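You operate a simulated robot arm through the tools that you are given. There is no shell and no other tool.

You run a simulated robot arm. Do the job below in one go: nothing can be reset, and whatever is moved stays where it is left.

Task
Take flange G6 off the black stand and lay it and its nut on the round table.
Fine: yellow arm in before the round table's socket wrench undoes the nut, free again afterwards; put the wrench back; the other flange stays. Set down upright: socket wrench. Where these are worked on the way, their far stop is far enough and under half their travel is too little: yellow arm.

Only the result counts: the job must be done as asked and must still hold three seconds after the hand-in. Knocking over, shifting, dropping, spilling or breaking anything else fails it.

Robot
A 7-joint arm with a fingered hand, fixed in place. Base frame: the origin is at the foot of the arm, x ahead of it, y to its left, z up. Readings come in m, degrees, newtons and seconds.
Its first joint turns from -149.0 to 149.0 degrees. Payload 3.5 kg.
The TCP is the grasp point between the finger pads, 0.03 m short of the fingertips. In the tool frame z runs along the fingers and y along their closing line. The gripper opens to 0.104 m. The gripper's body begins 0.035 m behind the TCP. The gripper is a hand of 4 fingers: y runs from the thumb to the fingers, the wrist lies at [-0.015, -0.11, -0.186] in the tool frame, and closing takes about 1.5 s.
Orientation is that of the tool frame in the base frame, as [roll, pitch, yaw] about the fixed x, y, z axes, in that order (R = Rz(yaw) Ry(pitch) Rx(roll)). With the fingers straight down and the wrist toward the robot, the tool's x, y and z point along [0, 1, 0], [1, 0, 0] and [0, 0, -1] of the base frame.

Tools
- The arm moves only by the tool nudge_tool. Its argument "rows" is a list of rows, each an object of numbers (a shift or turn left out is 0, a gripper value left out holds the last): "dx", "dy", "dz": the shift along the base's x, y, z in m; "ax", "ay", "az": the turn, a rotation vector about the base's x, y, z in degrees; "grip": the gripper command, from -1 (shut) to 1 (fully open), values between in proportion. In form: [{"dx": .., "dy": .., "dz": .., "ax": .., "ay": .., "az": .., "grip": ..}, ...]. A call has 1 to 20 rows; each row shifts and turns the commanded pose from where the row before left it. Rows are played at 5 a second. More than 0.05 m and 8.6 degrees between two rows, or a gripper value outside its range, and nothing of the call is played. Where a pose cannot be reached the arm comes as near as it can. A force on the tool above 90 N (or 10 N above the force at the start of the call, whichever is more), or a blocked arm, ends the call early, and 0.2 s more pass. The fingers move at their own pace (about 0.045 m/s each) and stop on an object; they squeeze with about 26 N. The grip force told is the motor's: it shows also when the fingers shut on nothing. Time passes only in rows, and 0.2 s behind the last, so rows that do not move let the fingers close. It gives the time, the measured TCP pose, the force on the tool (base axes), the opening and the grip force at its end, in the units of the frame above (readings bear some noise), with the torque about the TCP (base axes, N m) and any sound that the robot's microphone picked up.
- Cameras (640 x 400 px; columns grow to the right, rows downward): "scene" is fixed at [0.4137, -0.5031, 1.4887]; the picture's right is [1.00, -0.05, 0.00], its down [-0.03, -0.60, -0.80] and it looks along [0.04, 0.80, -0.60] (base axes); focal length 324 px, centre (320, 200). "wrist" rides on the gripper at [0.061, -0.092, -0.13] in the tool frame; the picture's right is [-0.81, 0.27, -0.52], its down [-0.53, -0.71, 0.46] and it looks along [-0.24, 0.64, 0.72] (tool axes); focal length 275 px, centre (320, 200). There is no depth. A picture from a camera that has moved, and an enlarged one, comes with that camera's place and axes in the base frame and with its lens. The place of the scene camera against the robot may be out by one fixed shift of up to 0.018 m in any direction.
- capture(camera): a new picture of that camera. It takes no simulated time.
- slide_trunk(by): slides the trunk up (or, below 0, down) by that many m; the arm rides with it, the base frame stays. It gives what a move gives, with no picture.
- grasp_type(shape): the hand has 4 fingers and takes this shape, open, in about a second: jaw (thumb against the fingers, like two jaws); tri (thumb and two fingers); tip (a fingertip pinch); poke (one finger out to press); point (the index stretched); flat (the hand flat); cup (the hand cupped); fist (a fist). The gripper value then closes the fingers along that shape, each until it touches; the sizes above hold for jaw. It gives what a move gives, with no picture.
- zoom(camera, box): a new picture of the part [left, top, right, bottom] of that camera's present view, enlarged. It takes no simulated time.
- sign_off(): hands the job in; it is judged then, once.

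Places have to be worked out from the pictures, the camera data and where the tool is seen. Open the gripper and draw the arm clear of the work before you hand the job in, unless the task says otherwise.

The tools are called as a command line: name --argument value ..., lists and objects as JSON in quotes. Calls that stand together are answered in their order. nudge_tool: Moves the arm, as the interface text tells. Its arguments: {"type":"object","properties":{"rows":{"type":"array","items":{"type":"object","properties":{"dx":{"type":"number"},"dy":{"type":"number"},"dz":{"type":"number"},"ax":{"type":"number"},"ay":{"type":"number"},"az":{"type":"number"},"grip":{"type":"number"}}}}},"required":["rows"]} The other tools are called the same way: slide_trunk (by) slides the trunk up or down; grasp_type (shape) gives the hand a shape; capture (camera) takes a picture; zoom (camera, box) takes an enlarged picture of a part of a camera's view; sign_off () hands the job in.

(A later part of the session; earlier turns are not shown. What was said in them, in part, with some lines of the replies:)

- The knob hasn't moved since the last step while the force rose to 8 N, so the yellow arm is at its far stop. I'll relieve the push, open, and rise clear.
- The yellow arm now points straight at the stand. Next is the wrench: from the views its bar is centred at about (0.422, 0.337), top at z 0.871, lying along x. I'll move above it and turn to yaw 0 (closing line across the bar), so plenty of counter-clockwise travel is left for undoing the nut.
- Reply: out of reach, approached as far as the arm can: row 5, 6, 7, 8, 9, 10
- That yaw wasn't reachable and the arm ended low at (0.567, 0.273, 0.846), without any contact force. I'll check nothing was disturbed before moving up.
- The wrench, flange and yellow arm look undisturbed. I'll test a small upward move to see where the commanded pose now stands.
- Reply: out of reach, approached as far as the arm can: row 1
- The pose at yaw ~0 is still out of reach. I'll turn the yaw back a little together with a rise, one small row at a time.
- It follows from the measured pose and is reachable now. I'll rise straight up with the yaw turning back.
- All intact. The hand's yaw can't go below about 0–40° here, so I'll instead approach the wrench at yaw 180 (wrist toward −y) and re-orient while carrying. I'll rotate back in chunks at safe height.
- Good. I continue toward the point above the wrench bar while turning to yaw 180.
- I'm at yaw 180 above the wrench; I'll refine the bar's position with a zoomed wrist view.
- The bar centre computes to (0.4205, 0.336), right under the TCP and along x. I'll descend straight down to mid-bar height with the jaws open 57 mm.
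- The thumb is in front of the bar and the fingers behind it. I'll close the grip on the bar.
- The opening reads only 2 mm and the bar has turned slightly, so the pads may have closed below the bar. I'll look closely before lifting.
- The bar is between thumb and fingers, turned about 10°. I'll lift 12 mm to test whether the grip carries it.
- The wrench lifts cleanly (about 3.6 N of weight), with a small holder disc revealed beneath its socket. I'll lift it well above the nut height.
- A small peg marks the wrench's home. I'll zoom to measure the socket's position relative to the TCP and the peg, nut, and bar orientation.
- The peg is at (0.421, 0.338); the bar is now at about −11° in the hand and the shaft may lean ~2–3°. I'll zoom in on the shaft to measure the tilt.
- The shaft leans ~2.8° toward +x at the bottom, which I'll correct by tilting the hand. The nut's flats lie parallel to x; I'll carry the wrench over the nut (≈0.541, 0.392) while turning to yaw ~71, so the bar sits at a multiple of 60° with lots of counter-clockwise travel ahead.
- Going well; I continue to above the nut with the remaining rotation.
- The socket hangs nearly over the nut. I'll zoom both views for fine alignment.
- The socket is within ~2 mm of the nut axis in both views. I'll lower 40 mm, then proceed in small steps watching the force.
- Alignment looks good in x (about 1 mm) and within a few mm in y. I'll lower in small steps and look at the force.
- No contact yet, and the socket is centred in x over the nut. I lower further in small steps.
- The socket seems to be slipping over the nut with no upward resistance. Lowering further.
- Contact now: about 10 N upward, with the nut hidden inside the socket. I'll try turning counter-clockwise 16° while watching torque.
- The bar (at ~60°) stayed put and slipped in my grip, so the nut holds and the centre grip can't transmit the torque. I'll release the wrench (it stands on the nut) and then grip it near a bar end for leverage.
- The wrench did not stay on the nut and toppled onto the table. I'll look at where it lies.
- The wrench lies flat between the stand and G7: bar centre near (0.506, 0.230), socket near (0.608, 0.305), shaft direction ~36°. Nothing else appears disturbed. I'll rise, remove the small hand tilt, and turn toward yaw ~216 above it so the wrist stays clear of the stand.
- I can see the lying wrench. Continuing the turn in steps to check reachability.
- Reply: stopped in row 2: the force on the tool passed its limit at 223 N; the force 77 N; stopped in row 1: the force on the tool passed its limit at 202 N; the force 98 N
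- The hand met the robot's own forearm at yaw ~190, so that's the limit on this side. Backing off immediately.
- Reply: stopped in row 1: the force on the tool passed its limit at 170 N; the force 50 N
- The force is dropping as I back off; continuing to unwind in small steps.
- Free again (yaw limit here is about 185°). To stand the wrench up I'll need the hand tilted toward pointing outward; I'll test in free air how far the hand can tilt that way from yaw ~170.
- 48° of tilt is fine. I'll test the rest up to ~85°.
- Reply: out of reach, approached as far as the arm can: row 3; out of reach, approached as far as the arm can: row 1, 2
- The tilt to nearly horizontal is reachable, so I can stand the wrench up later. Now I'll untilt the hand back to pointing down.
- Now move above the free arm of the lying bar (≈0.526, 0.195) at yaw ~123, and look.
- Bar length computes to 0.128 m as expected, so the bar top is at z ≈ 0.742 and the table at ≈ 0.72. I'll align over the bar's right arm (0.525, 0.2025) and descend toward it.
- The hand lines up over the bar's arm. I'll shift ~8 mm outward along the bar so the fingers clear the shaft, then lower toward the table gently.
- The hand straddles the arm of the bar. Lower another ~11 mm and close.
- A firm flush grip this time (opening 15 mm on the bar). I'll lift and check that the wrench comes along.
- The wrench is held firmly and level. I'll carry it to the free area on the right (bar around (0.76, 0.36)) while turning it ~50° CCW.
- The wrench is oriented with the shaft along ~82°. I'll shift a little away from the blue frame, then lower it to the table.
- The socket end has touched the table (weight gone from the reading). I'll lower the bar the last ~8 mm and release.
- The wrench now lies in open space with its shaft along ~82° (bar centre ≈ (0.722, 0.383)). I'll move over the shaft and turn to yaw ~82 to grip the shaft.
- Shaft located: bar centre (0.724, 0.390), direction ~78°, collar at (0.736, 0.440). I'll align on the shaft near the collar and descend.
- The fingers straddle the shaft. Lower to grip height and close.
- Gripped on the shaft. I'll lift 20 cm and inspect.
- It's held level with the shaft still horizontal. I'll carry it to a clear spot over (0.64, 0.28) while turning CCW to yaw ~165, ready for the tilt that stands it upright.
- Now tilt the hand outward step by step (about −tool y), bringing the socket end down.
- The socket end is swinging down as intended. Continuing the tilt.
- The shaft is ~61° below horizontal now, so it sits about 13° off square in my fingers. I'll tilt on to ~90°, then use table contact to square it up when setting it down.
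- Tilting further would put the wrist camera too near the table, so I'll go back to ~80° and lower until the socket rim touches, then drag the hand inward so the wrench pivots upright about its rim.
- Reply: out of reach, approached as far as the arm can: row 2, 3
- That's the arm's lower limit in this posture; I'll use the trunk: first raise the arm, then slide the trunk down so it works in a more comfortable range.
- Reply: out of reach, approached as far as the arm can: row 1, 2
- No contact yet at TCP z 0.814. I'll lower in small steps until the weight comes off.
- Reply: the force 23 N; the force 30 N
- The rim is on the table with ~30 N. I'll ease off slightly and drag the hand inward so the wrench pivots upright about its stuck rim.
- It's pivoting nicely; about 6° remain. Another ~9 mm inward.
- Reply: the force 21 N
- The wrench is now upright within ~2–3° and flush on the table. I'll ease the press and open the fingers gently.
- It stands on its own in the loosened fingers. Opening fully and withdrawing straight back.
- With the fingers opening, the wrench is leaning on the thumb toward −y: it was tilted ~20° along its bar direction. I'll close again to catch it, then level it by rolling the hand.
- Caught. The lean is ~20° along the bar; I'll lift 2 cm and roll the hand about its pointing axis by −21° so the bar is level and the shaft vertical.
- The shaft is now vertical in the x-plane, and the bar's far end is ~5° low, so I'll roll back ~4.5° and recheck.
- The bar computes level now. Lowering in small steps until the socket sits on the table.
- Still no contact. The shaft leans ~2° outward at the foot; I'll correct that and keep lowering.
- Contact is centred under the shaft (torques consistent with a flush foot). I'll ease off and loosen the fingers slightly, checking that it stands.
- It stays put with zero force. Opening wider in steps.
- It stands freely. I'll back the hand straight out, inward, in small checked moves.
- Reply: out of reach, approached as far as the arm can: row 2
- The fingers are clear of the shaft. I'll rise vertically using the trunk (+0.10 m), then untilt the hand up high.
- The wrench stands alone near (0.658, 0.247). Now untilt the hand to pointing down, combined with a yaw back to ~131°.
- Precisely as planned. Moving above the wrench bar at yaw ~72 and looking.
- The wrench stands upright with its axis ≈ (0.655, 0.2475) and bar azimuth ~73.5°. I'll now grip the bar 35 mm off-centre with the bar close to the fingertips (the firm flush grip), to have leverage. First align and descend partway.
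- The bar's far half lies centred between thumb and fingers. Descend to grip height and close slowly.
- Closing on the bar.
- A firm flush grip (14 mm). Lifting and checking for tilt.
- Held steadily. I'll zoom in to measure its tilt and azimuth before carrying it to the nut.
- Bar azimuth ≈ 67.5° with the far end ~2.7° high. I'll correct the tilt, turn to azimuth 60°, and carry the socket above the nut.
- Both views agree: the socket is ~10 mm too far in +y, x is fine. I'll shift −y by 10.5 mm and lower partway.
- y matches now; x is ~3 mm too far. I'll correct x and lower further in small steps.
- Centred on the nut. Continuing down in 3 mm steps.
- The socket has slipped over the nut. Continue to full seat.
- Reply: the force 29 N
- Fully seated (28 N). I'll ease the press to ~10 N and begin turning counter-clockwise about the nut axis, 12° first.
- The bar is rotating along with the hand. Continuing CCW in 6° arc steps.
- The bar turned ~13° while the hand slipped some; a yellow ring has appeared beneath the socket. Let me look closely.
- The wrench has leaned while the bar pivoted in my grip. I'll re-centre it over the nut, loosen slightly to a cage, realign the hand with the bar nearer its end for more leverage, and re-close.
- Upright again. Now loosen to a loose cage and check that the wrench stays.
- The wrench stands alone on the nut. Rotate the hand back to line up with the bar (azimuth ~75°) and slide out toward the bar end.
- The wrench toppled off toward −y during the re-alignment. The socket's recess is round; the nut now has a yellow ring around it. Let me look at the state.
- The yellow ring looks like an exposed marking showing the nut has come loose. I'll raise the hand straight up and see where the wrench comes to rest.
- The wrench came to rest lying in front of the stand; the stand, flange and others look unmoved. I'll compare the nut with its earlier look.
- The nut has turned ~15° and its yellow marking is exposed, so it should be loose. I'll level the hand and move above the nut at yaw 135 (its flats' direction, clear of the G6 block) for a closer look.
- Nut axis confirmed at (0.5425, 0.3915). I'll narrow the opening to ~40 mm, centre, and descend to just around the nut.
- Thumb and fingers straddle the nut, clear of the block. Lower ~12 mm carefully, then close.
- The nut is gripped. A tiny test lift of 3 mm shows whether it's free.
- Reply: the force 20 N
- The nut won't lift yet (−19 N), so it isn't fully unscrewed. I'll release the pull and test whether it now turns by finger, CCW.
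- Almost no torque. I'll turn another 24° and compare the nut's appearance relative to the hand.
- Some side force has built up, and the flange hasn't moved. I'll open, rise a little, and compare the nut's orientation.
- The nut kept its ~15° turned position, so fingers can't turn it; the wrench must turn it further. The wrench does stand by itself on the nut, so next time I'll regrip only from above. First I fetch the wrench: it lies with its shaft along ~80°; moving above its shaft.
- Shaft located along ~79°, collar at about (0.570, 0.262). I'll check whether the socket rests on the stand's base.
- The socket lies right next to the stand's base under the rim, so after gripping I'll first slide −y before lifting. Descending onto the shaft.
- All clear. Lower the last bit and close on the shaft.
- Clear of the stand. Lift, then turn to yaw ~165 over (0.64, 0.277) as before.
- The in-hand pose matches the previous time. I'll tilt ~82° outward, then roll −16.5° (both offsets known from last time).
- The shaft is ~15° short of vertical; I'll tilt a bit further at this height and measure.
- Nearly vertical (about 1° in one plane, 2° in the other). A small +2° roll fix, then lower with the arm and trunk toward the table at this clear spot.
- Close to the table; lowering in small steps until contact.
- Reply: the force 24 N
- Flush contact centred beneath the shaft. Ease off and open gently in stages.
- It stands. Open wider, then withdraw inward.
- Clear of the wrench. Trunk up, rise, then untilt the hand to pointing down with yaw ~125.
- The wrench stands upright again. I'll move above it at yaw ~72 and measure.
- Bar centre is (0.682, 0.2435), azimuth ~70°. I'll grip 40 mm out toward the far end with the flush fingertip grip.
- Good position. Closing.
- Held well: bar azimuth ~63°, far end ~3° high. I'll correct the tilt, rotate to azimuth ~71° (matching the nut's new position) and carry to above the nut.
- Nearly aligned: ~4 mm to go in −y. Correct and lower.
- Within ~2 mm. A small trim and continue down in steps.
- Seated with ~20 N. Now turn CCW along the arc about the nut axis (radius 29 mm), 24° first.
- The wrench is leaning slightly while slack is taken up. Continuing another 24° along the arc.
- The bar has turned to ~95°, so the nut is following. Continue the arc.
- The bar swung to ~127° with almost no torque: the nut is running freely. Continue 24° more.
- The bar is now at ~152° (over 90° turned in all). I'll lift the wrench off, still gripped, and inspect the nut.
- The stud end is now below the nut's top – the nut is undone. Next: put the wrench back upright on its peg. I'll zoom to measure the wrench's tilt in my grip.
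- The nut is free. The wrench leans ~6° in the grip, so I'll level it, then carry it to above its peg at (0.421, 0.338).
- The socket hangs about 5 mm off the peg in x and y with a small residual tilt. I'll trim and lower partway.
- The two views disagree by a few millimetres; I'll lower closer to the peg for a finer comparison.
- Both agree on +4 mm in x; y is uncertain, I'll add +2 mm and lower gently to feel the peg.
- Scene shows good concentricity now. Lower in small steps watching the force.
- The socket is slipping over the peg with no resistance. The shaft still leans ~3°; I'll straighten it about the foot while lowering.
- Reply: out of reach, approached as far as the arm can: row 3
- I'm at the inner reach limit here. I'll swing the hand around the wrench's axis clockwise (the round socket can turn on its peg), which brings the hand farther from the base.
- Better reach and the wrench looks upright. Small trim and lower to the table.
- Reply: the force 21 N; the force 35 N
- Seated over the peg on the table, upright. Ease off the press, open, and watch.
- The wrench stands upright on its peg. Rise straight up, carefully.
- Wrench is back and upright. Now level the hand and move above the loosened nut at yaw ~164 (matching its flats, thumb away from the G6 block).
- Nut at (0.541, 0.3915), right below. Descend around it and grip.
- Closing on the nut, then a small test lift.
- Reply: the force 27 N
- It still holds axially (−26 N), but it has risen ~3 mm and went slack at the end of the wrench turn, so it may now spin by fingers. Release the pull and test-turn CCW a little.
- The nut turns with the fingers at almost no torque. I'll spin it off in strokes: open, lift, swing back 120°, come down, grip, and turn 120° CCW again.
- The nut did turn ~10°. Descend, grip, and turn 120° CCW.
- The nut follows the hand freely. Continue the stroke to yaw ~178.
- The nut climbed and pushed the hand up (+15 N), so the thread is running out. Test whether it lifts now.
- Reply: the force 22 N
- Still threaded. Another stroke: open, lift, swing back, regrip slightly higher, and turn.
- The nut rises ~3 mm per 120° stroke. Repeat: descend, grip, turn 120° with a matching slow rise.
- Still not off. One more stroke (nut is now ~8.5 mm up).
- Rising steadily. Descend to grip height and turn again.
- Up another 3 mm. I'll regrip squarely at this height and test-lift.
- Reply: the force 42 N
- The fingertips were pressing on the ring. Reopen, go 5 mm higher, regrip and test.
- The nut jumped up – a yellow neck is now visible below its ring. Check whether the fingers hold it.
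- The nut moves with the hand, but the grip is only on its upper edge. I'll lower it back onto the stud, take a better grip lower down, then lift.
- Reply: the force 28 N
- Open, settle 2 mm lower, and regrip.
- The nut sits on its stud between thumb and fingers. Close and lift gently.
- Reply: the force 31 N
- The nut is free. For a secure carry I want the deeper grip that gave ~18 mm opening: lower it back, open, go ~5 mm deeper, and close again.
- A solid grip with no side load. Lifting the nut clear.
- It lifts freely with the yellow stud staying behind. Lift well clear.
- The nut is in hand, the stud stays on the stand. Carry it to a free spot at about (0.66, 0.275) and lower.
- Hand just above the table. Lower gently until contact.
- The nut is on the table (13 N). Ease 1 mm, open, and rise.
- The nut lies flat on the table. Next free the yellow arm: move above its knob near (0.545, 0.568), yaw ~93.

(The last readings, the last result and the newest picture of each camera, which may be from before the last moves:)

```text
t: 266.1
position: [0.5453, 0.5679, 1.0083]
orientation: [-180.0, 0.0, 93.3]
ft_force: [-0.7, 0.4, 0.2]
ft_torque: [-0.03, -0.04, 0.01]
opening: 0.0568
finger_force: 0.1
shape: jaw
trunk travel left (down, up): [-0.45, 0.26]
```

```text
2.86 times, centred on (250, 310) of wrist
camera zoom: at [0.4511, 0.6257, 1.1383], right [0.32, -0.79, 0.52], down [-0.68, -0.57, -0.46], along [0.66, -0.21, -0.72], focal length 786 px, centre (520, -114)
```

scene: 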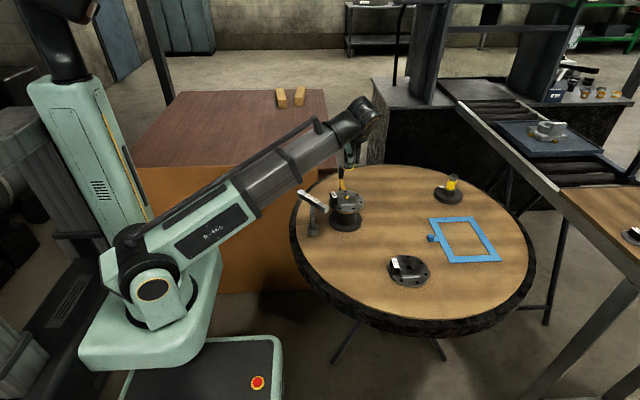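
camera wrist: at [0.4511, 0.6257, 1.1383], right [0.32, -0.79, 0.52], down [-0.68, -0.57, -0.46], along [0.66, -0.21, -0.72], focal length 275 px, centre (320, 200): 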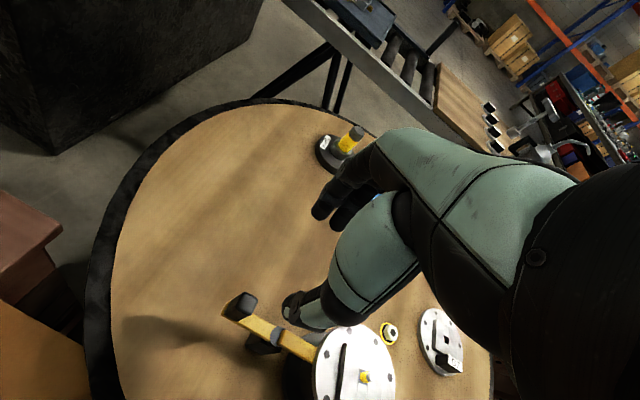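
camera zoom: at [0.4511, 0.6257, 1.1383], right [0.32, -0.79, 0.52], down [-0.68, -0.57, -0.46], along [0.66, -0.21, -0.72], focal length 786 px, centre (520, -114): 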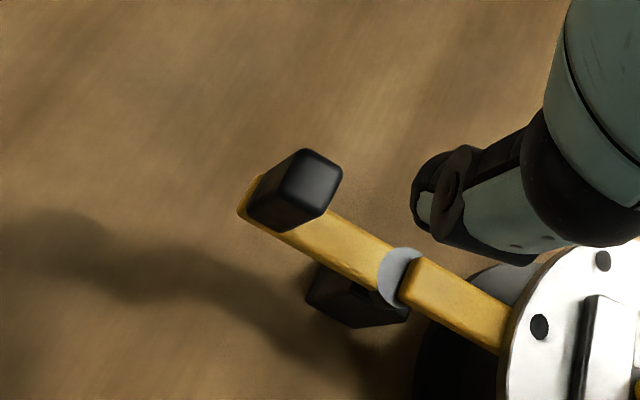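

Knob at (0.5445, 0.564), pivot (0.5455, 0.503). Descend straddling the knob, narrow the jaws, then swing it back CCW.

nudge_tool --rows '[{"dx": -0.001, "dy": -0.0035, "dz": -0.04}, {"dz": -0.04}, {"dz": -0.04}, {"dz": -0.03}, {"dz": -0.018}, {"grip": -0.33}, {}, {}]'

zoom --camera "scene" --box '[290, 130, 410, 220]'

```text
t: 267.9
position: [0.5436, 0.5654, 0.8403]
orientation: [-180.0, 0.0, 93.3]
ft_force: [0.4, -0.4, -0.5]
ft_torque: [0.01, 0.0, 0.03]
opening: 0.0353
finger_force: 0.2
shape: jaw
trunk travel left (down, up): [-0.45, 0.26]
```

```text
4.44 times, centred on (350, 175) of scene
camera zoom: at [0.4137, -0.5031, 1.4887], right [1.0, -0.05, 0.0], down [-0.03, -0.6, -0.8], along [0.04, 0.8, -0.6], focal length 1438 px, centre (187, 311)
```

zoom: 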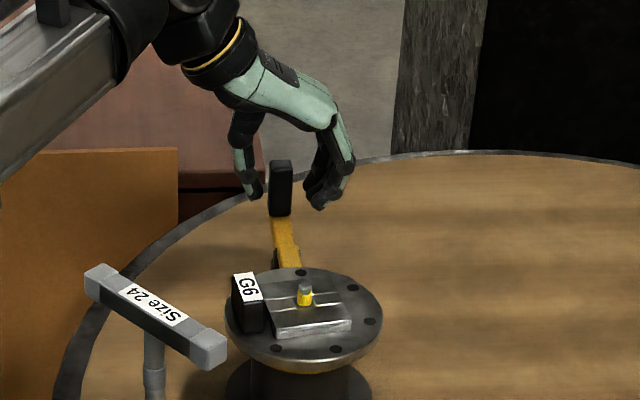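

Swing the knob back CCW along its arc toward the original ~141° position.

nudge_tool --rows '[{"dx": -0.0071, "dy": -0.0005, "az": 6.5}, {"dx": -0.0069, "dy": -0.0014, "az": 6.5}, {"dx": -0.0068, "dy": -0.0021, "az": 6.5}, {"dx": -0.0065, "dy": -0.0028, "az": 6.5}, {"dx": -0.0061, "dy": -0.0036, "az": 6.5}, {"dx": -0.0057, "dy": -0.0042, "az": 6.5}, {"dx": -0.0051, "dy": -0.0049, "az": 6.5}, {}]'

zoom --camera "scene" --box '[290, 130, 410, 220]'

```text
t: 269.7
position: [0.5008, 0.5441, 0.8405]
orientation: [-179.9, 0.1, 138.9]
ft_force: [0.3, -0.2, -0.1]
ft_torque: [-0.01, -0.02, 0.0]
opening: 0.0351
finger_force: 0.0
shape: jaw
trunk travel left (down, up): [-0.45, 0.26]
```

```text
4.44 times, centred on (350, 175) of scene
camera zoom: at [0.4137, -0.5031, 1.4887], right [1.0, -0.05, 0.0], down [-0.03, -0.6, -0.8], along [0.04, 0.8, -0.6], focal length 1438 px, centre (187, 311)
```

zoom: 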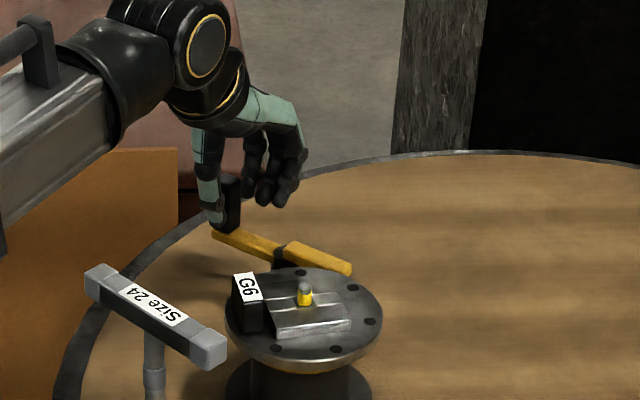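

Almost back to its original angle. A little further until it meets its free stop.

nudge_tool --rows '[{"dx": -0.0023, "dy": -0.0027, "az": 3.2}, {"dx": -0.0023, "dy": -0.0027, "az": 3.2}, {"dx": -0.002, "dy": -0.0029, "az": 3.2}, {}]'

zoom --camera "scene" --box '[290, 130, 410, 220]'

```text
t: 270.7
position: [0.4912, 0.5362, 0.8404]
orientation: [-179.9, 0.0, 148.4]
ft_force: [0.4, 0.5, -0.7]
ft_torque: [-0.01, 0.0, 0.0]
opening: 0.0351
finger_force: 0.1
shape: jaw
trunk travel left (down, up): [-0.45, 0.26]
```

```text
4.44 times, centred on (350, 175) of scene
camera zoom: at [0.4137, -0.5031, 1.4887], right [1.0, -0.05, 0.0], down [-0.03, -0.6, -0.8], along [0.04, 0.8, -0.6], focal length 1438 px, centre (187, 311)
```

zoom: 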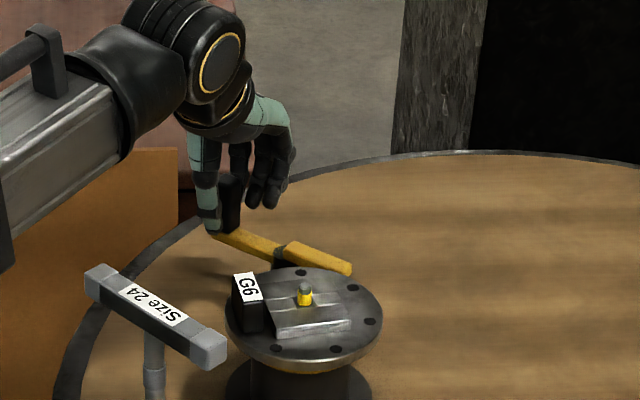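

The yellow arm's pawl is exactly back where it started. Open and rise clear.

nudge_tool --rows '[{"grip": 0.1, "dx": 0.003, "dy": 0.003}, {}, {}, {"dz": 0.03}, {"dz": 0.04}, {"dz": 0.05}, {"dz": 0.05}, {}]'

zoom --camera "scene" --box '[290, 150, 410, 240]'

capture --camera "wrist"

```text
t: 272.5
position: [0.4982, 0.5398, 1.0117]
orientation: [-180.0, 0.0, 148.4]
ft_force: [0.3, 1.0, -0.7]
ft_torque: [-0.02, -0.03, -0.01]
opening: 0.0569
finger_force: 0.1
shape: jaw
trunk travel left (down, up): [-0.45, 0.26]
```

```text
4.44 times, centred on (350, 195) of scene
camera zoom: at [0.4137, -0.5031, 1.4887], right [1.0, -0.05, 0.0], down [-0.03, -0.6, -0.8], along [0.04, 0.8, -0.6], focal length 1438 px, centre (187, 222)
```

zoom: 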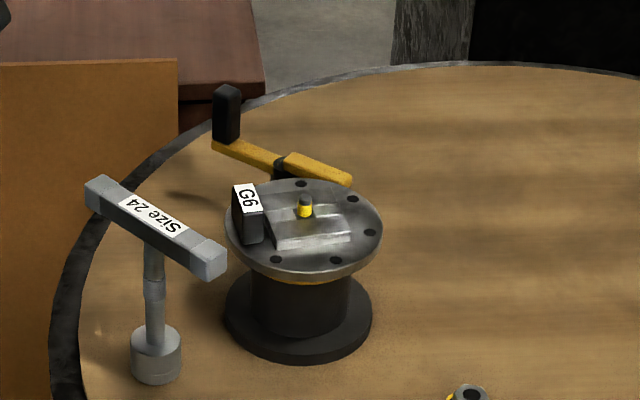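

```text
taken
camera wrist: at [0.3985, 0.4937, 1.1418], right [0.83, -0.19, 0.52], down [0.08, -0.89, -0.46], along [0.55, 0.42, -0.72], focal length 275 px, centre (320, 200)
```

wrist: 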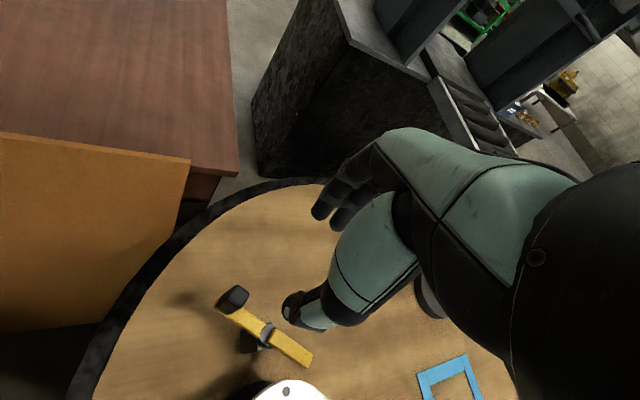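

The yellow arm is free again. Now the flange: its central boss (~58 mm square) around the stud gives a balanced grip front-to-back. Move over it at yaw ~180 with a wide opening.

nudge_tool --rows '[{"dx": 0.0071, "dy": -0.0247, "az": 5.3, "grip": 0.6}, {"dx": 0.0071, "dy": -0.0247, "az": 5.3}, {"dx": 0.0071, "dy": -0.0247, "az": 5.3}, {"dx": 0.0071, "dy": -0.0247, "az": 5.3}, {"dx": 0.0071, "dy": -0.0247, "az": 5.3}, {"dx": 0.0071, "dy": -0.0247, "az": 5.3}, {}]'

zoom --camera "wrist" --box '[150, 220, 330, 380]'

zoom --camera "scene" --box '[330, 185, 370, 210]'

```text
t: 274.1
position: [0.5374, 0.3905, 1.0115]
orientation: [179.9, -0.1, -179.7]
ft_force: [0.2, 0.8, 0.0]
ft_torque: [0.01, -0.02, 0.03]
opening: 0.083
finger_force: 0.0
shape: jaw
trunk travel left (down, up): [-0.45, 0.26]
```

```text
2.50 times, centred on (240, 300) of wrist
camera zoom: at [0.4795, 0.2997, 1.1409], right [0.81, 0.28, 0.52], down [0.54, -0.71, -0.46], along [0.24, 0.65, -0.72], focal length 688 px, centre (520, -50)
```

zoom: 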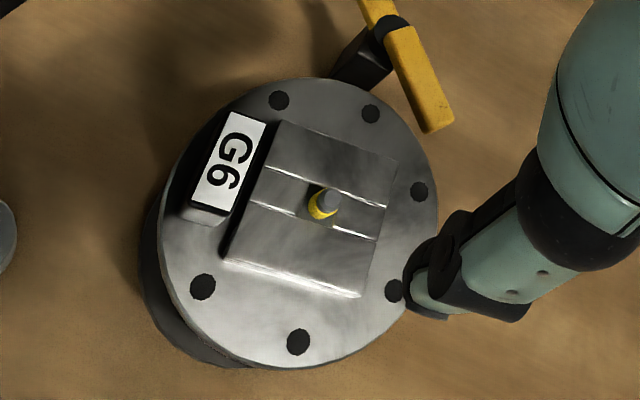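

```text
16.00 times, centred on (350, 198) of scene
camera zoom: at [0.4137, -0.5031, 1.4887], right [1.0, -0.05, 0.0], down [-0.03, -0.6, -0.8], along [0.04, 0.8, -0.6], focal length 5176 px, centre (-160, 240)
```

zoom: 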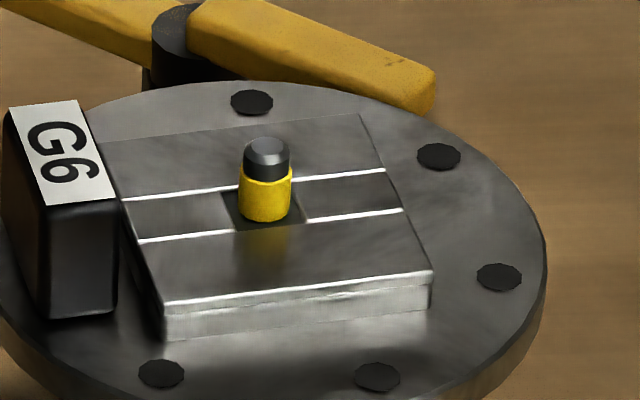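

The flange sits on a round stud in a square hole, rotated ~9°; boss centre (0.5402, 0.3913). It can self-align in the grip. Centre and descend.

nudge_tool --rows '[{"dx": 0.003, "dy": 0.001, "dz": -0.04, "az": 1}, {"dz": -0.04}, {"dz": -0.04}, {"dz": -0.025}, {}]'

zoom --camera "scene" --box '[310, 150, 390, 230]'

zoom --camera "wrist" --box '[200, 160, 400, 360]'

```text
t: 275.3
position: [0.5414, 0.3923, 0.8637]
orientation: [180.0, 0.1, -178.8]
ft_force: [-0.1, 0.5, -0.2]
ft_torque: [0.05, -0.01, -0.01]
opening: 0.083
finger_force: 0.0
shape: jaw
trunk travel left (down, up): [-0.45, 0.26]
```

```text
5.00 times, centred on (350, 190) of scene
camera zoom: at [0.4137, -0.5031, 1.4887], right [1.0, -0.05, 0.0], down [-0.03, -0.6, -0.8], along [0.04, 0.8, -0.6], focal length 1617 px, centre (170, 250)
```

zoom: 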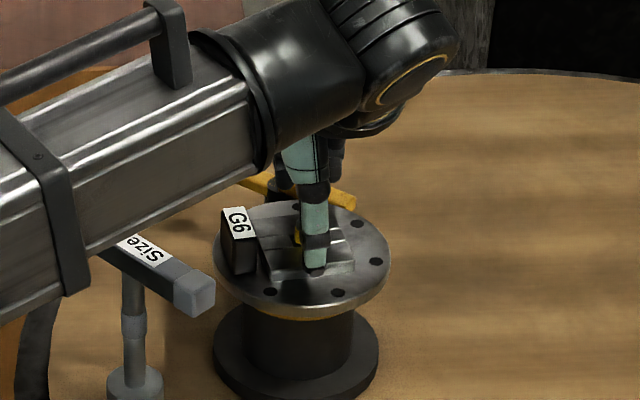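

```text
2.00 times, centred on (300, 260) of wrist
camera zoom: at [0.4825, 0.3005, 0.9937], right [0.8, 0.29, 0.52], down [0.55, -0.7, -0.46], along [0.23, 0.65, -0.72], focal length 551 px, centre (360, 80)
```

zoom: 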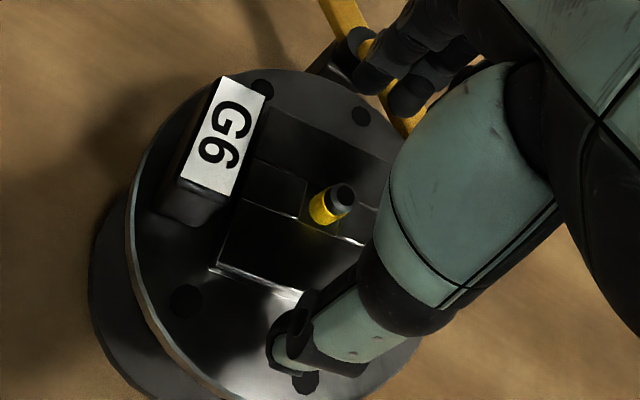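

Thumb is in front of the boss, fingers behind. Lower in small steps until just above the plate.

nudge_tool --rows '[{"dz": -0.006}, {"dz": -0.005}, {}]'

nudge_tool --rows '[{"dz": -0.003}, {}]'

nudge_tool --rows '[{"dz": -0.002}, {}]'

zoom --camera "scene" --box '[330, 180, 375, 215]'

```text
t: 276.1
position: [0.5411, 0.3916, 0.8532]
orientation: [-180.0, 0.0, -178.8]
ft_force: [0.3, 0.3, -0.1]
ft_torque: [0.02, -0.01, 0.01]
opening: 0.0826
finger_force: 0.1
shape: jaw
trunk travel left (down, up): [-0.45, 0.26]
```

```text
t: 276.7
position: [0.5411, 0.392, 0.8513]
orientation: [-180.0, 0.0, -178.7]
ft_force: [-0.3, -0.5, 1.2]
ft_torque: [0.0, 0.0, 0.02]
opening: 0.0831
finger_force: 0.2
shape: jaw
trunk travel left (down, up): [-0.45, 0.26]
```

```text
t: 277.3
position: [0.5416, 0.3922, 0.8482]
orientation: [179.9, 0.0, -178.6]
ft_force: [-0.6, -1.2, 0.1]
ft_torque: [0.01, -0.01, 0.0]
opening: 0.0829
finger_force: 0.0
shape: jaw
trunk travel left (down, up): [-0.45, 0.26]
```

```text
11.43 times, centred on (352, 198) of scene
camera zoom: at [0.4137, -0.5031, 1.4887], right [1.0, -0.05, 0.0], down [-0.03, -0.6, -0.8], along [0.04, 0.8, -0.6], focal length 3697 px, centre (-51, 229)
```

zoom: 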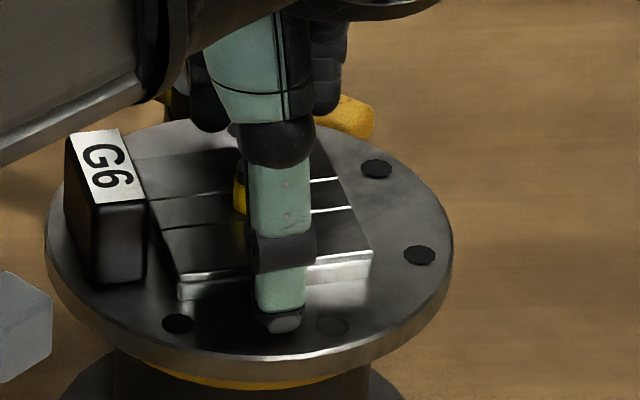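

Tip is right above the plate. Close on the boss.

nudge_tool --rows '[{"grip": 0.3}, {"grip": 0.1}, {"grip": -0.2}, {"grip": -1}, {}, {}, {}, {}, {}]'

zoom --camera "scene" --box '[330, 180, 375, 215]'

zoom --camera "wrist" --box '[200, 160, 400, 360]'

```text
t: 279.3
position: [0.5403, 0.3915, 0.8482]
orientation: [180.0, 0.0, -178.8]
ft_force: [1.8, 0.0, 3.5]
ft_torque: [-0.06, -0.1, -0.01]
opening: 0.0541
finger_force: 26.3
shape: jaw
trunk travel left (down, up): [-0.45, 0.26]
```

```text
11.43 times, centred on (352, 198) of scene
camera zoom: at [0.4137, -0.5031, 1.4887], right [1.0, -0.05, 0.0], down [-0.03, -0.6, -0.8], along [0.04, 0.8, -0.6], focal length 3697 px, centre (-51, 229)
```

zoom: 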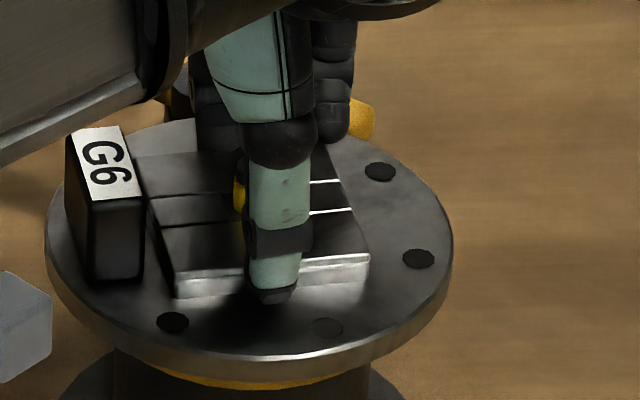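

```text
2.00 times, centred on (300, 260) of wrist
camera zoom: at [0.4832, 0.2996, 0.979], right [0.8, 0.29, 0.52], down [0.55, -0.7, -0.46], along [0.23, 0.65, -0.72], focal length 551 px, centre (360, 80)
```

zoom: 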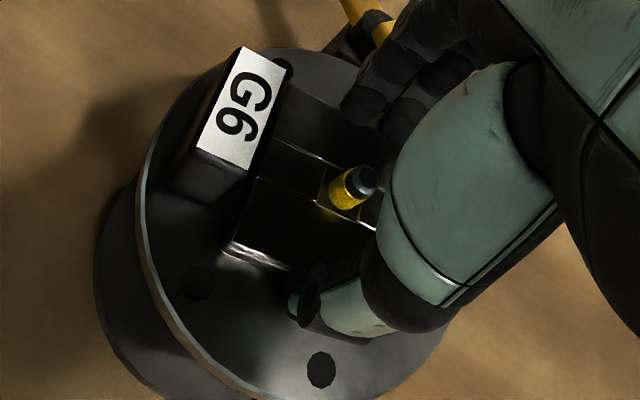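

Gripping the boss (54 mm). Test lift of 4 mm.

nudge_tool --rows '[{"dz": 0.002}, {"dz": 0.002}, {"dz": 0.002}, {}]'

zoom --camera "scene" --box '[330, 180, 375, 215]'

```text
t: 280.3
position: [0.5426, 0.3912, 0.8543]
orientation: [180.0, 0.0, -178.8]
ft_force: [0.1, -1.4, -0.5]
ft_torque: [-0.04, 0.06, -0.02]
opening: 0.0452
finger_force: 26.0
shape: jaw
trunk travel left (down, up): [-0.45, 0.26]
```

```text
11.43 times, centred on (352, 198) of scene
camera zoom: at [0.4137, -0.5031, 1.4887], right [1.0, -0.05, 0.0], down [-0.03, -0.6, -0.8], along [0.04, 0.8, -0.6], focal length 3697 px, centre (-51, 229)
```

zoom: 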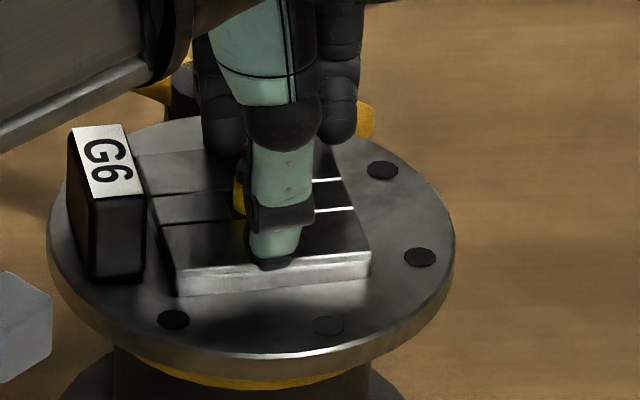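

It slipped off the boss edge. I'll reopen, go down until the fingertips touch the plate, and regrip deeper.

nudge_tool --rows '[{"grip": 0.4}, {}, {}, {"dz": -0.006}, {"dz": -0.002}, {}]'

nudge_tool --rows '[{"dz": -0.002}, {}]'

nudge_tool --rows '[{"dz": -0.002}, {}]'

nudge_tool --rows '[{"dz": -0.002}, {}]'

```text
t: 281.7
position: [0.5413, 0.3905, 0.8472]
orientation: [-180.0, 0.1, -178.7]
ft_force: [-0.5, -0.3, -0.4]
ft_torque: [0.01, -0.03, 0.01]
opening: 0.0724
finger_force: 0.0
shape: jaw
trunk travel left (down, up): [-0.45, 0.26]
```

```text
t: 282.3
position: [0.5434, 0.3922, 0.8437]
orientation: [-180.0, -0.1, -178.9]
ft_force: [0.1, -0.2, -0.6]
ft_torque: [0.02, 0.03, 0.0]
opening: 0.0725
finger_force: 0.1
shape: jaw
trunk travel left (down, up): [-0.45, 0.26]
```

```text
t: 282.9
position: [0.541, 0.3909, 0.8422]
orientation: [-180.0, 0.0, -178.9]
ft_force: [0.7, -0.6, 1.8]
ft_torque: [0.07, -0.07, -0.03]
opening: 0.0724
finger_force: 0.0
shape: jaw
trunk travel left (down, up): [-0.45, 0.26]
```

```text
t: 283.5
position: [0.5425, 0.3916, 0.8432]
orientation: [179.9, 0.1, -178.8]
ft_force: [-1.2, -0.6, 9.4]
ft_torque: [0.38, -0.25, -0.03]
opening: 0.0726
finger_force: 0.1
shape: jaw
trunk travel left (down, up): [-0.45, 0.26]
```

Contact with the plate at TCP ≈ 0.842. Raise 1 mm and close here, then a test lift.

nudge_tool --rows '[{"dz": 0.0015}, {"grip": 0.2}, {"grip": -0.2}, {"grip": -1}, {}, {}, {}, {}, {}]'

nudge_tool --rows '[{"dz": 0.0015}, {"dz": 0.0015}, {}]'

zoom --camera "scene" --box '[330, 180, 375, 215]'

```text
t: 285.5
position: [0.5414, 0.3908, 0.8426]
orientation: [-179.9, 0.1, -178.7]
ft_force: [1.1, -1.6, 1.6]
ft_torque: [0.11, -0.09, 0.02]
opening: 0.0543
finger_force: 26.8
shape: jaw
trunk travel left (down, up): [-0.45, 0.26]
```

```text
t: 286.3
position: [0.5421, 0.3919, 0.8453]
orientation: [-179.9, 0.1, -178.8]
ft_force: [0.1, -0.6, -6.2]
ft_torque: [0.0, -0.05, 0.0]
opening: 0.0539
finger_force: 26.2
shape: jaw
trunk travel left (down, up): [-0.45, 0.26]
```

```text
11.43 times, centred on (352, 198) of scene
camera zoom: at [0.4137, -0.5031, 1.4887], right [1.0, -0.05, 0.0], down [-0.03, -0.6, -0.8], along [0.04, 0.8, -0.6], focal length 3697 px, centre (-51, 229)
```

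zoom: 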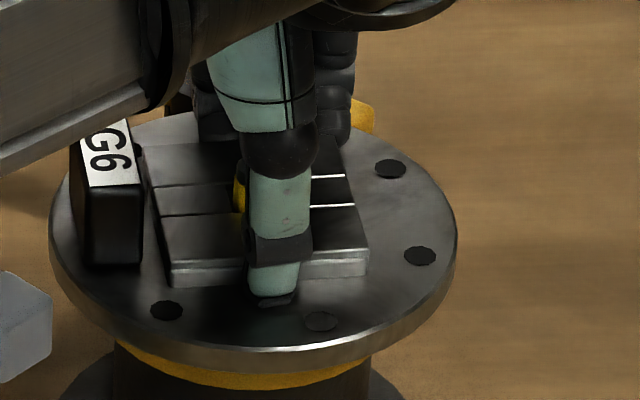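

It's lifting (−6 N weight) and the flange aligned itself. Continue straight up carefully.

nudge_tool --rows '[{"dz": 0.003}, {"dz": 0.003}, {"dz": 0.004}, {}]'

zoom --camera "scene" --box '[330, 180, 375, 215]'

```text
t: 287.3
position: [0.5428, 0.3917, 0.8545]
orientation: [180.0, 0.0, -178.9]
ft_force: [-0.2, -0.1, -6.0]
ft_torque: [0.03, -0.04, 0.03]
opening: 0.054
finger_force: 25.4
shape: jaw
trunk travel left (down, up): [-0.45, 0.26]
```

```text
11.43 times, centred on (352, 198) of scene
camera zoom: at [0.4137, -0.5031, 1.4887], right [1.0, -0.05, 0.0], down [-0.03, -0.6, -0.8], along [0.04, 0.8, -0.6], focal length 3697 px, centre (-51, 229)
```

zoom: 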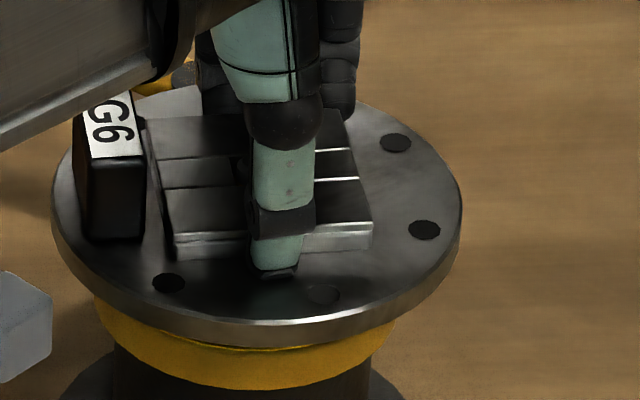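

The flange rises level off the stand's yellow collar. Keep lifting.

nudge_tool --rows '[{"dz": 0.006}, {"dz": 0.01}, {"dz": 0.01}, {"dz": 0.012}, {"dz": 0.015}, {"dz": 0.02}, {"dz": 0.02}, {}]'

zoom --camera "scene" --box '[310, 130, 400, 230]'

```text
t: 289.1
position: [0.5412, 0.3929, 0.9491]
orientation: [-180.0, 0.0, -178.8]
ft_force: [0.5, 0.7, -5.8]
ft_torque: [0.05, -0.03, -0.01]
opening: 0.0539
finger_force: 25.8
shape: jaw
trunk travel left (down, up): [-0.45, 0.26]
```

```text
4.00 times, centred on (355, 180) of scene
camera zoom: at [0.4137, -0.5031, 1.4887], right [1.0, -0.05, 0.0], down [-0.03, -0.6, -0.8], along [0.04, 0.8, -0.6], focal length 1294 px, centre (180, 280)
```

zoom: 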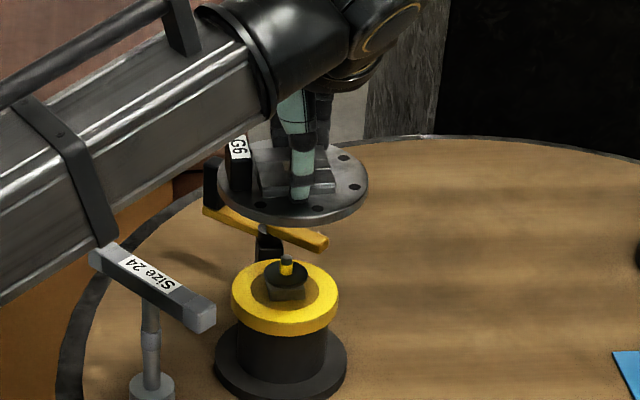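

The flange is off the stand. Carry it to the free area around (0.74, 0.43), easing the yaw back.

nudge_tool --rows '[{"dx": 0.0249, "dy": 0.0046, "az": -3.75}, {"dx": 0.0249, "dy": 0.0046, "az": -3.75}, {"dx": 0.0249, "dy": 0.0046, "az": -3.75}, {"dx": 0.0249, "dy": 0.0046, "az": -3.75}, {"dx": 0.0249, "dy": 0.0046, "az": -3.75}, {"dx": 0.0249, "dy": 0.0046, "az": -3.75}, {"dx": 0.0249, "dy": 0.0046, "az": -3.75}, {"dx": 0.0249, "dy": 0.0046, "az": -3.75}, {}]'

zoom --camera "scene" --box '[320, 110, 480, 260]'

capture --camera "wrist"

```text
t: 291.1
position: [0.7401, 0.429, 0.9465]
orientation: [180.0, 0.0, 151.2]
ft_force: [-0.2, 0.1, -5.3]
ft_torque: [-0.04, -0.04, 0.0]
opening: 0.0541
finger_force: 26.0
shape: jaw
trunk travel left (down, up): [-0.45, 0.26]
```

```text
2.67 times, centred on (400, 185) of scene
camera zoom: at [0.4137, -0.5031, 1.4887], right [1.0, -0.05, 0.0], down [-0.03, -0.6, -0.8], along [0.04, 0.8, -0.6], focal length 863 px, centre (107, 240)
```

zoom: 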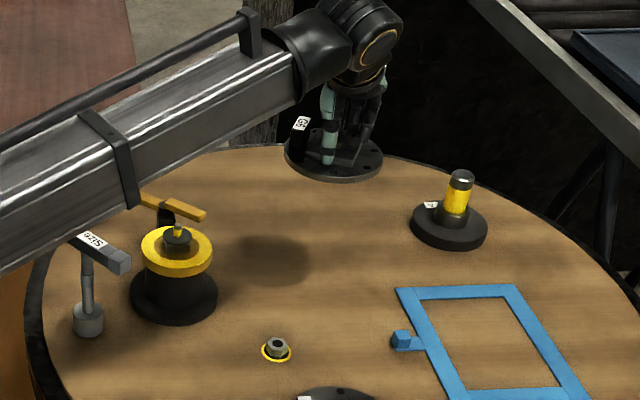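

```text
taken
camera wrist: at [0.645, 0.3791, 1.0779], right [0.84, -0.15, 0.52], down [0.12, -0.88, -0.46], along [0.52, 0.45, -0.72], focal length 275 px, centre (320, 200)
```

wrist: 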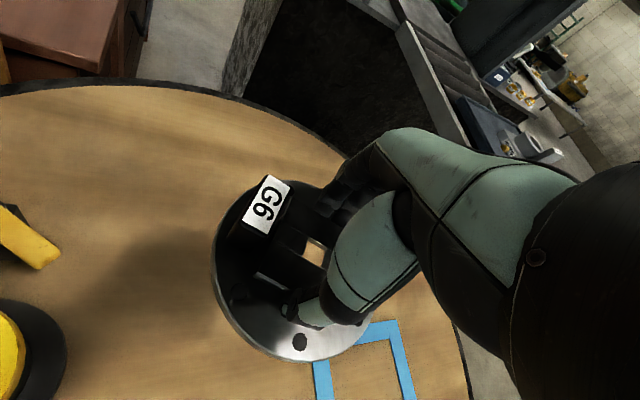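

To keep the forearm well away from the wrench I'll set the flange down at (0.735, 0.36) with yaw ~165, which is clear of the nut, G7 and the blue frame.

nudge_tool --rows '[{"dx": -0.001, "dy": -0.023, "az": 4.7}, {"dx": -0.002, "dy": -0.023, "az": 4.7}, {"dx": -0.002, "dy": -0.024, "az": 4.6}, {"dz": -0.04}, {"dz": -0.04}, {"dz": -0.04}, {"dz": -0.03}, {}]'

zoom --camera "scene" --box '[290, 130, 470, 270]'

capture --camera "wrist"

```text
t: 292.9
position: [0.7359, 0.3586, 0.7983]
orientation: [-180.0, 0.0, 165.4]
ft_force: [0.6, -0.4, -5.2]
ft_torque: [0.0, -0.04, -0.02]
opening: 0.0539
finger_force: 25.9
shape: jaw
trunk travel left (down, up): [-0.45, 0.26]
```

```text
2.86 times, centred on (380, 200) of scene
camera zoom: at [0.4137, -0.5031, 1.4887], right [1.0, -0.05, 0.0], down [-0.03, -0.6, -0.8], along [0.04, 0.8, -0.6], focal length 924 px, centre (149, 200)
```

zoom: 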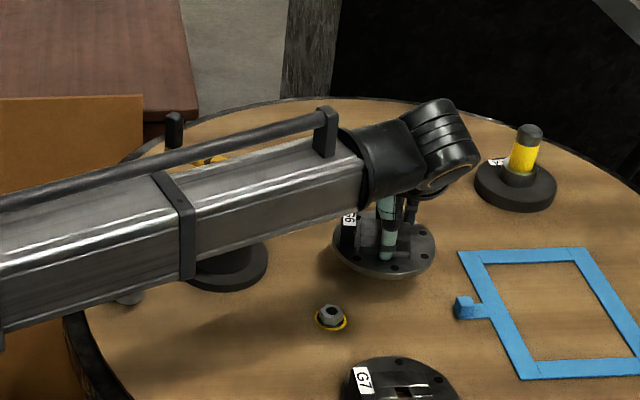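

```text
taken
camera wrist: at [0.6561, 0.286, 0.9282], right [0.85, 0.06, 0.52], down [0.33, -0.83, -0.46], along [0.4, 0.56, -0.72], focal length 275 px, centre (320, 200)
```

wrist: 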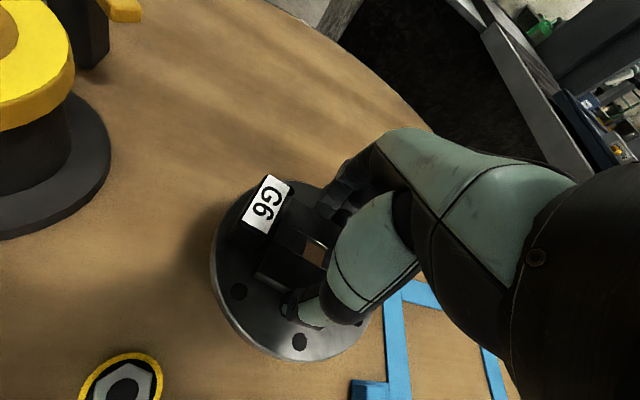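

Clear landing spot. Lower slowly to the table.

nudge_tool --rows '[{"dz": -0.012}, {"dz": -0.012}, {}]'

nudge_tool --rows '[{"dz": -0.006}, {}]'

nudge_tool --rows '[{"dz": -0.004}, {}]'

zoom --camera "scene" --box '[370, 180, 450, 250]'

```text
t: 293.7
position: [0.738, 0.3601, 0.7749]
orientation: [-180.0, 0.0, 165.1]
ft_force: [-0.2, 0.0, -5.4]
ft_torque: [-0.01, -0.03, 0.0]
opening: 0.0543
finger_force: 26.1
shape: jaw
trunk travel left (down, up): [-0.45, 0.26]
```

```text
t: 294.3
position: [0.7366, 0.3586, 0.7691]
orientation: [180.0, 0.0, 165.4]
ft_force: [0.1, 0.0, -4.9]
ft_torque: [0.01, -0.06, 0.02]
opening: 0.054
finger_force: 25.9
shape: jaw
trunk travel left (down, up): [-0.45, 0.26]
```

```text
t: 294.9
position: [0.7373, 0.3594, 0.764]
orientation: [-180.0, 0.1, 165.3]
ft_force: [-0.7, -0.3, -5.6]
ft_torque: [-0.04, -0.04, -0.01]
opening: 0.0542
finger_force: 25.6
shape: jaw
trunk travel left (down, up): [-0.45, 0.26]
```

```text
5.71 times, centred on (410, 215) of scene
camera zoom: at [0.4137, -0.5031, 1.4887], right [1.0, -0.05, 0.0], down [-0.03, -0.6, -0.8], along [0.04, 0.8, -0.6], focal length 1848 px, centre (-194, 114)
```

zoom: 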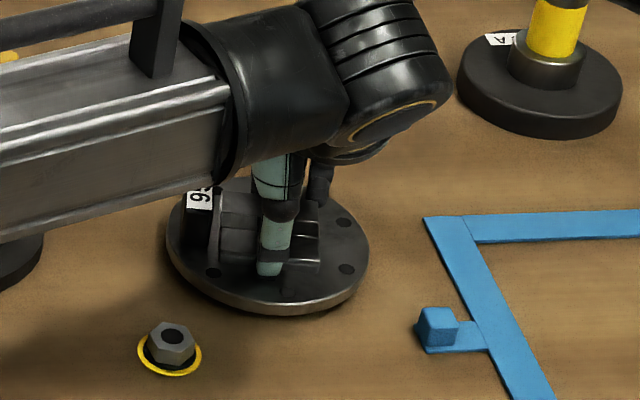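

nudge_tool --rows '[{"dz": -0.003}, {}]'

nudge_tool --rows '[{"dz": -0.002}, {}]'

nudge_tool --rows '[{"dz": -0.002}, {}]'

```text
t: 295.5
position: [0.7371, 0.358, 0.7605]
orientation: [180.0, 0.0, 165.3]
ft_force: [-0.7, -0.9, -5.4]
ft_torque: [-0.01, -0.02, -0.02]
opening: 0.0539
finger_force: 26.0
shape: jaw
trunk travel left (down, up): [-0.45, 0.26]
```

```text
t: 296.1
position: [0.737, 0.3584, 0.7585]
orientation: [-180.0, 0.1, 165.3]
ft_force: [-0.8, -0.6, -5.5]
ft_torque: [-0.05, -0.05, 0.03]
opening: 0.0542
finger_force: 26.0
shape: jaw
trunk travel left (down, up): [-0.45, 0.26]
```

```text
t: 296.7
position: [0.7367, 0.3591, 0.7564]
orientation: [-180.0, 0.0, 165.2]
ft_force: [0.5, 0.0, -4.7]
ft_torque: [0.03, -0.06, 0.01]
opening: 0.0541
finger_force: 25.9
shape: jaw
trunk travel left (down, up): [-0.45, 0.26]
```

Not yet touching; continue in small steps.

nudge_tool --rows '[{"dz": -0.002}, {}]'

nudge_tool --rows '[{"dz": -0.002}, {}]'

nudge_tool --rows '[{"dz": -0.002}, {}]'

zoom --camera "scene" --box '[370, 190, 430, 250]'

```text
t: 297.3
position: [0.736, 0.3588, 0.7566]
orientation: [179.9, 0.1, 165.2]
ft_force: [1.2, 0.4, 7.0]
ft_torque: [0.11, -0.19, -0.01]
opening: 0.0541
finger_force: 26.1
shape: jaw
trunk travel left (down, up): [-0.45, 0.26]
```

```text
t: 297.9
position: [0.737, 0.3581, 0.756]
orientation: [179.8, 0.2, 165.3]
ft_force: [4.2, 3.2, 22.5]
ft_torque: [0.41, -0.54, -0.03]
opening: 0.0543
finger_force: 26.2
shape: jaw
trunk travel left (down, up): [-0.45, 0.26]
```

```text
t: 298.5
position: [0.735, 0.3583, 0.7548]
orientation: [179.7, 0.1, 165.2]
ft_force: [6.9, 2.6, 40.7]
ft_torque: [0.59, -0.94, -0.09]
opening: 0.0545
finger_force: 25.5
shape: jaw
trunk travel left (down, up): [-0.45, 0.26]
```

```text
6.67 times, centred on (400, 220) of scene
camera zoom: at [0.4137, -0.5031, 1.4887], right [1.0, -0.05, 0.0], down [-0.03, -0.6, -0.8], along [0.04, 0.8, -0.6], focal length 2157 px, centre (-213, 67)
```

zoom: 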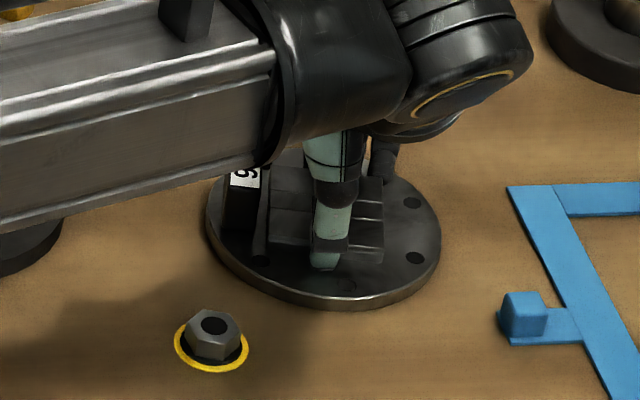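

On the table. Ease off the press, open, and rise straight up.

nudge_tool --rows '[{"dz": 0.003}, {"dz": 0.001}, {"grip": 0.15}, {"grip": 0.3}, {"grip": 0.5}, {"grip": 0.6}, {}, {}, {"dz": 0.01}, {"dz": 0.02}, {"dz": 0.04}, {"dz": 0.05}, {"dz": 0.05}, {"dz": 0.05}, {}]'

capture --camera "scene"

zoom --camera "scene" --box '[290, 160, 470, 290]'

```text
t: 301.7
position: [0.7342, 0.3613, 0.9768]
orientation: [-179.9, 0.0, 165.3]
ft_force: [-1.4, -0.1, 0.7]
ft_torque: [-0.02, 0.02, 0.02]
opening: 0.0828
finger_force: 0.1
shape: jaw
trunk travel left (down, up): [-0.45, 0.26]
```

```text
taken
```

scene: 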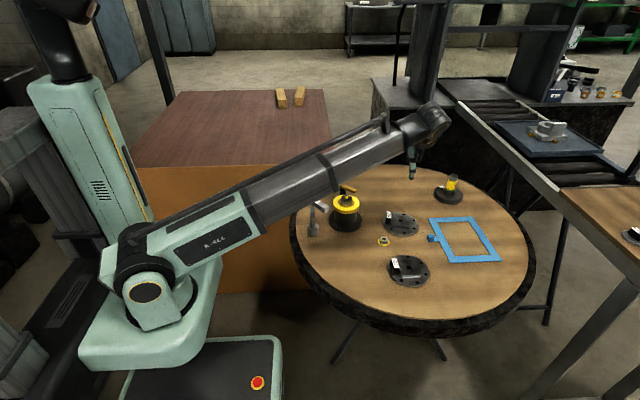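

```text
3.08 times, centred on (380, 225) of scene
camera zoom: at [0.4137, -0.5031, 1.4887], right [1.0, -0.05, 0.0], down [-0.03, -0.6, -0.8], along [0.04, 0.8, -0.6], focal length 995 px, centre (135, 123)
```

zoom: 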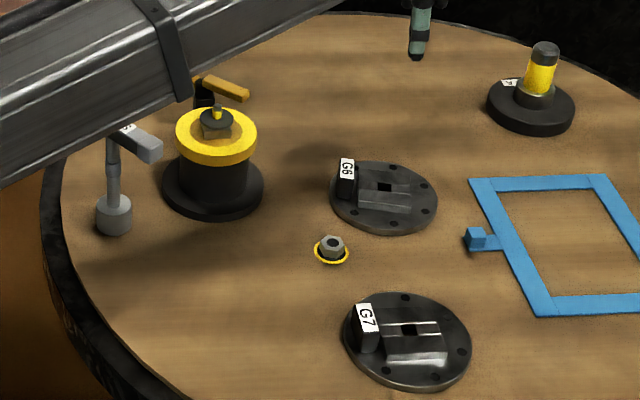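

Flange G6 and nut lie on the table, the wrench stands on its peg, the yellow arm is free. Now draw the arm up and back toward its start pose.

nudge_tool --rows '[{"dz": 0.05}, {"dz": 0.05}, {"dz": 0.05}, {"dz": 0.03}, {"dx": -0.035, "dy": 0.011, "az": -6}, {"dx": -0.035, "dy": 0.011, "az": -6}, {"dx": -0.035, "dy": 0.011, "az": -6}, {"dx": -0.035, "dy": 0.011, "az": -6}, {"dx": -0.035, "dy": 0.011, "az": -6}, {"dx": -0.035, "dy": 0.011, "az": -6}, {"dx": -0.035, "dy": 0.011, "az": -6}, {"dx": -0.035, "dy": 0.011, "az": -6}, {"dx": -0.035, "dy": 0.014, "az": -6}, {"dx": -0.035, "dy": 0.014, "az": -6}, {"dx": -0.035, "dy": 0.014, "az": -6}, {"dx": -0.035, "dy": 0.014, "az": -6}, {}]'

capture --camera "scene"

zoom --camera "scene" --box '[280, 160, 380, 250]'

zoom --camera "scene" --box '[360, 160, 520, 300]'

```text
t: 305.3
position: [0.3169, 0.5027, 1.1556]
orientation: [179.8, -0.1, 93.2]
ft_force: [-0.6, 0.1, 0.0]
ft_torque: [0.0, -0.04, -0.04]
opening: 0.0828
finger_force: 0.0
shape: jaw
trunk travel left (down, up): [-0.45, 0.26]
```

```text
taken
```

scene: 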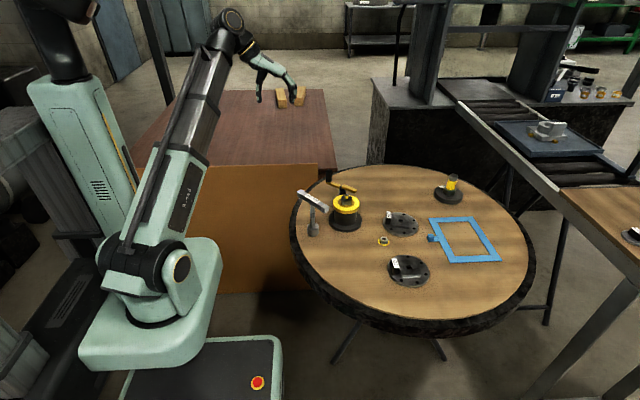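

```text
4.44 times, centred on (330, 205) of scene
camera zoom: at [0.4137, -0.5031, 1.4887], right [1.0, -0.05, 0.0], down [-0.03, -0.6, -0.8], along [0.04, 0.8, -0.6], focal length 1438 px, centre (276, 178)
```

zoom: 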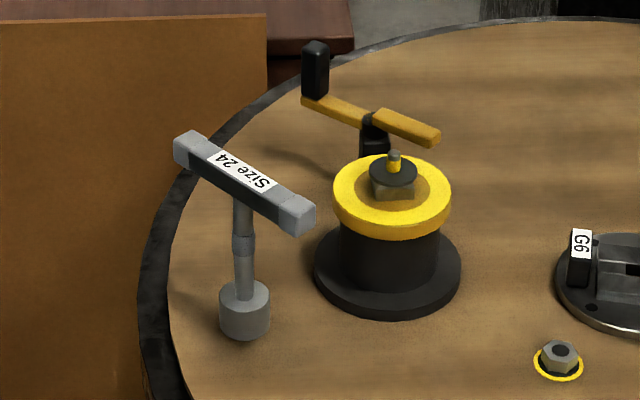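

```text
2.86 times, centred on (440, 230) of scene
camera zoom: at [0.4137, -0.5031, 1.4887], right [1.0, -0.05, 0.0], down [-0.03, -0.6, -0.8], along [0.04, 0.8, -0.6], focal length 924 px, centre (-23, 114)
```

zoom: 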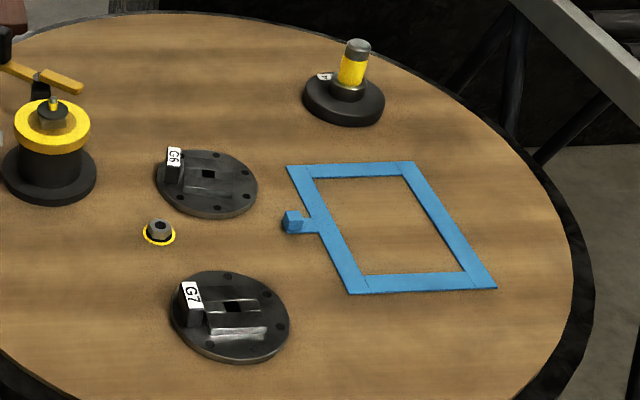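

Final check: flange G6 and its nut lie on the round table. The wrench stands upright on its peg, and the yellow arm is back at its free position. G7 and the blue frame have not moved, and the open hand is clear. I'm handing in the job.

sign_off

```text
The job is handed in.
```

Flange G6 is off the black stand and lies on the round table with its nut, and the job is handed in.

- **Yellow arm:** it was swung to its far stop before the wrench loosened the nut. It is now back at its starting position.
- **Nut:** the wrench broke it loose and turned it further, until it spun freely. I unscrewed the last few turns with the fingers.
- **Socket wrench:** it stands upright on its peg, but the handle points in a different direction than at the start. It toppled off the nut onto the table twice on the way. Each time I picked it up, and I saw nothing else knocked over.
- **Everything else:** flange G7 and the blue frame look where they were, and the open hand is well clear of the work.

At one point while turning, the hand pressed hard against something, most likely the robot's own forearm (about 220 N). I backed off straight away and saw no damage in the pictures.
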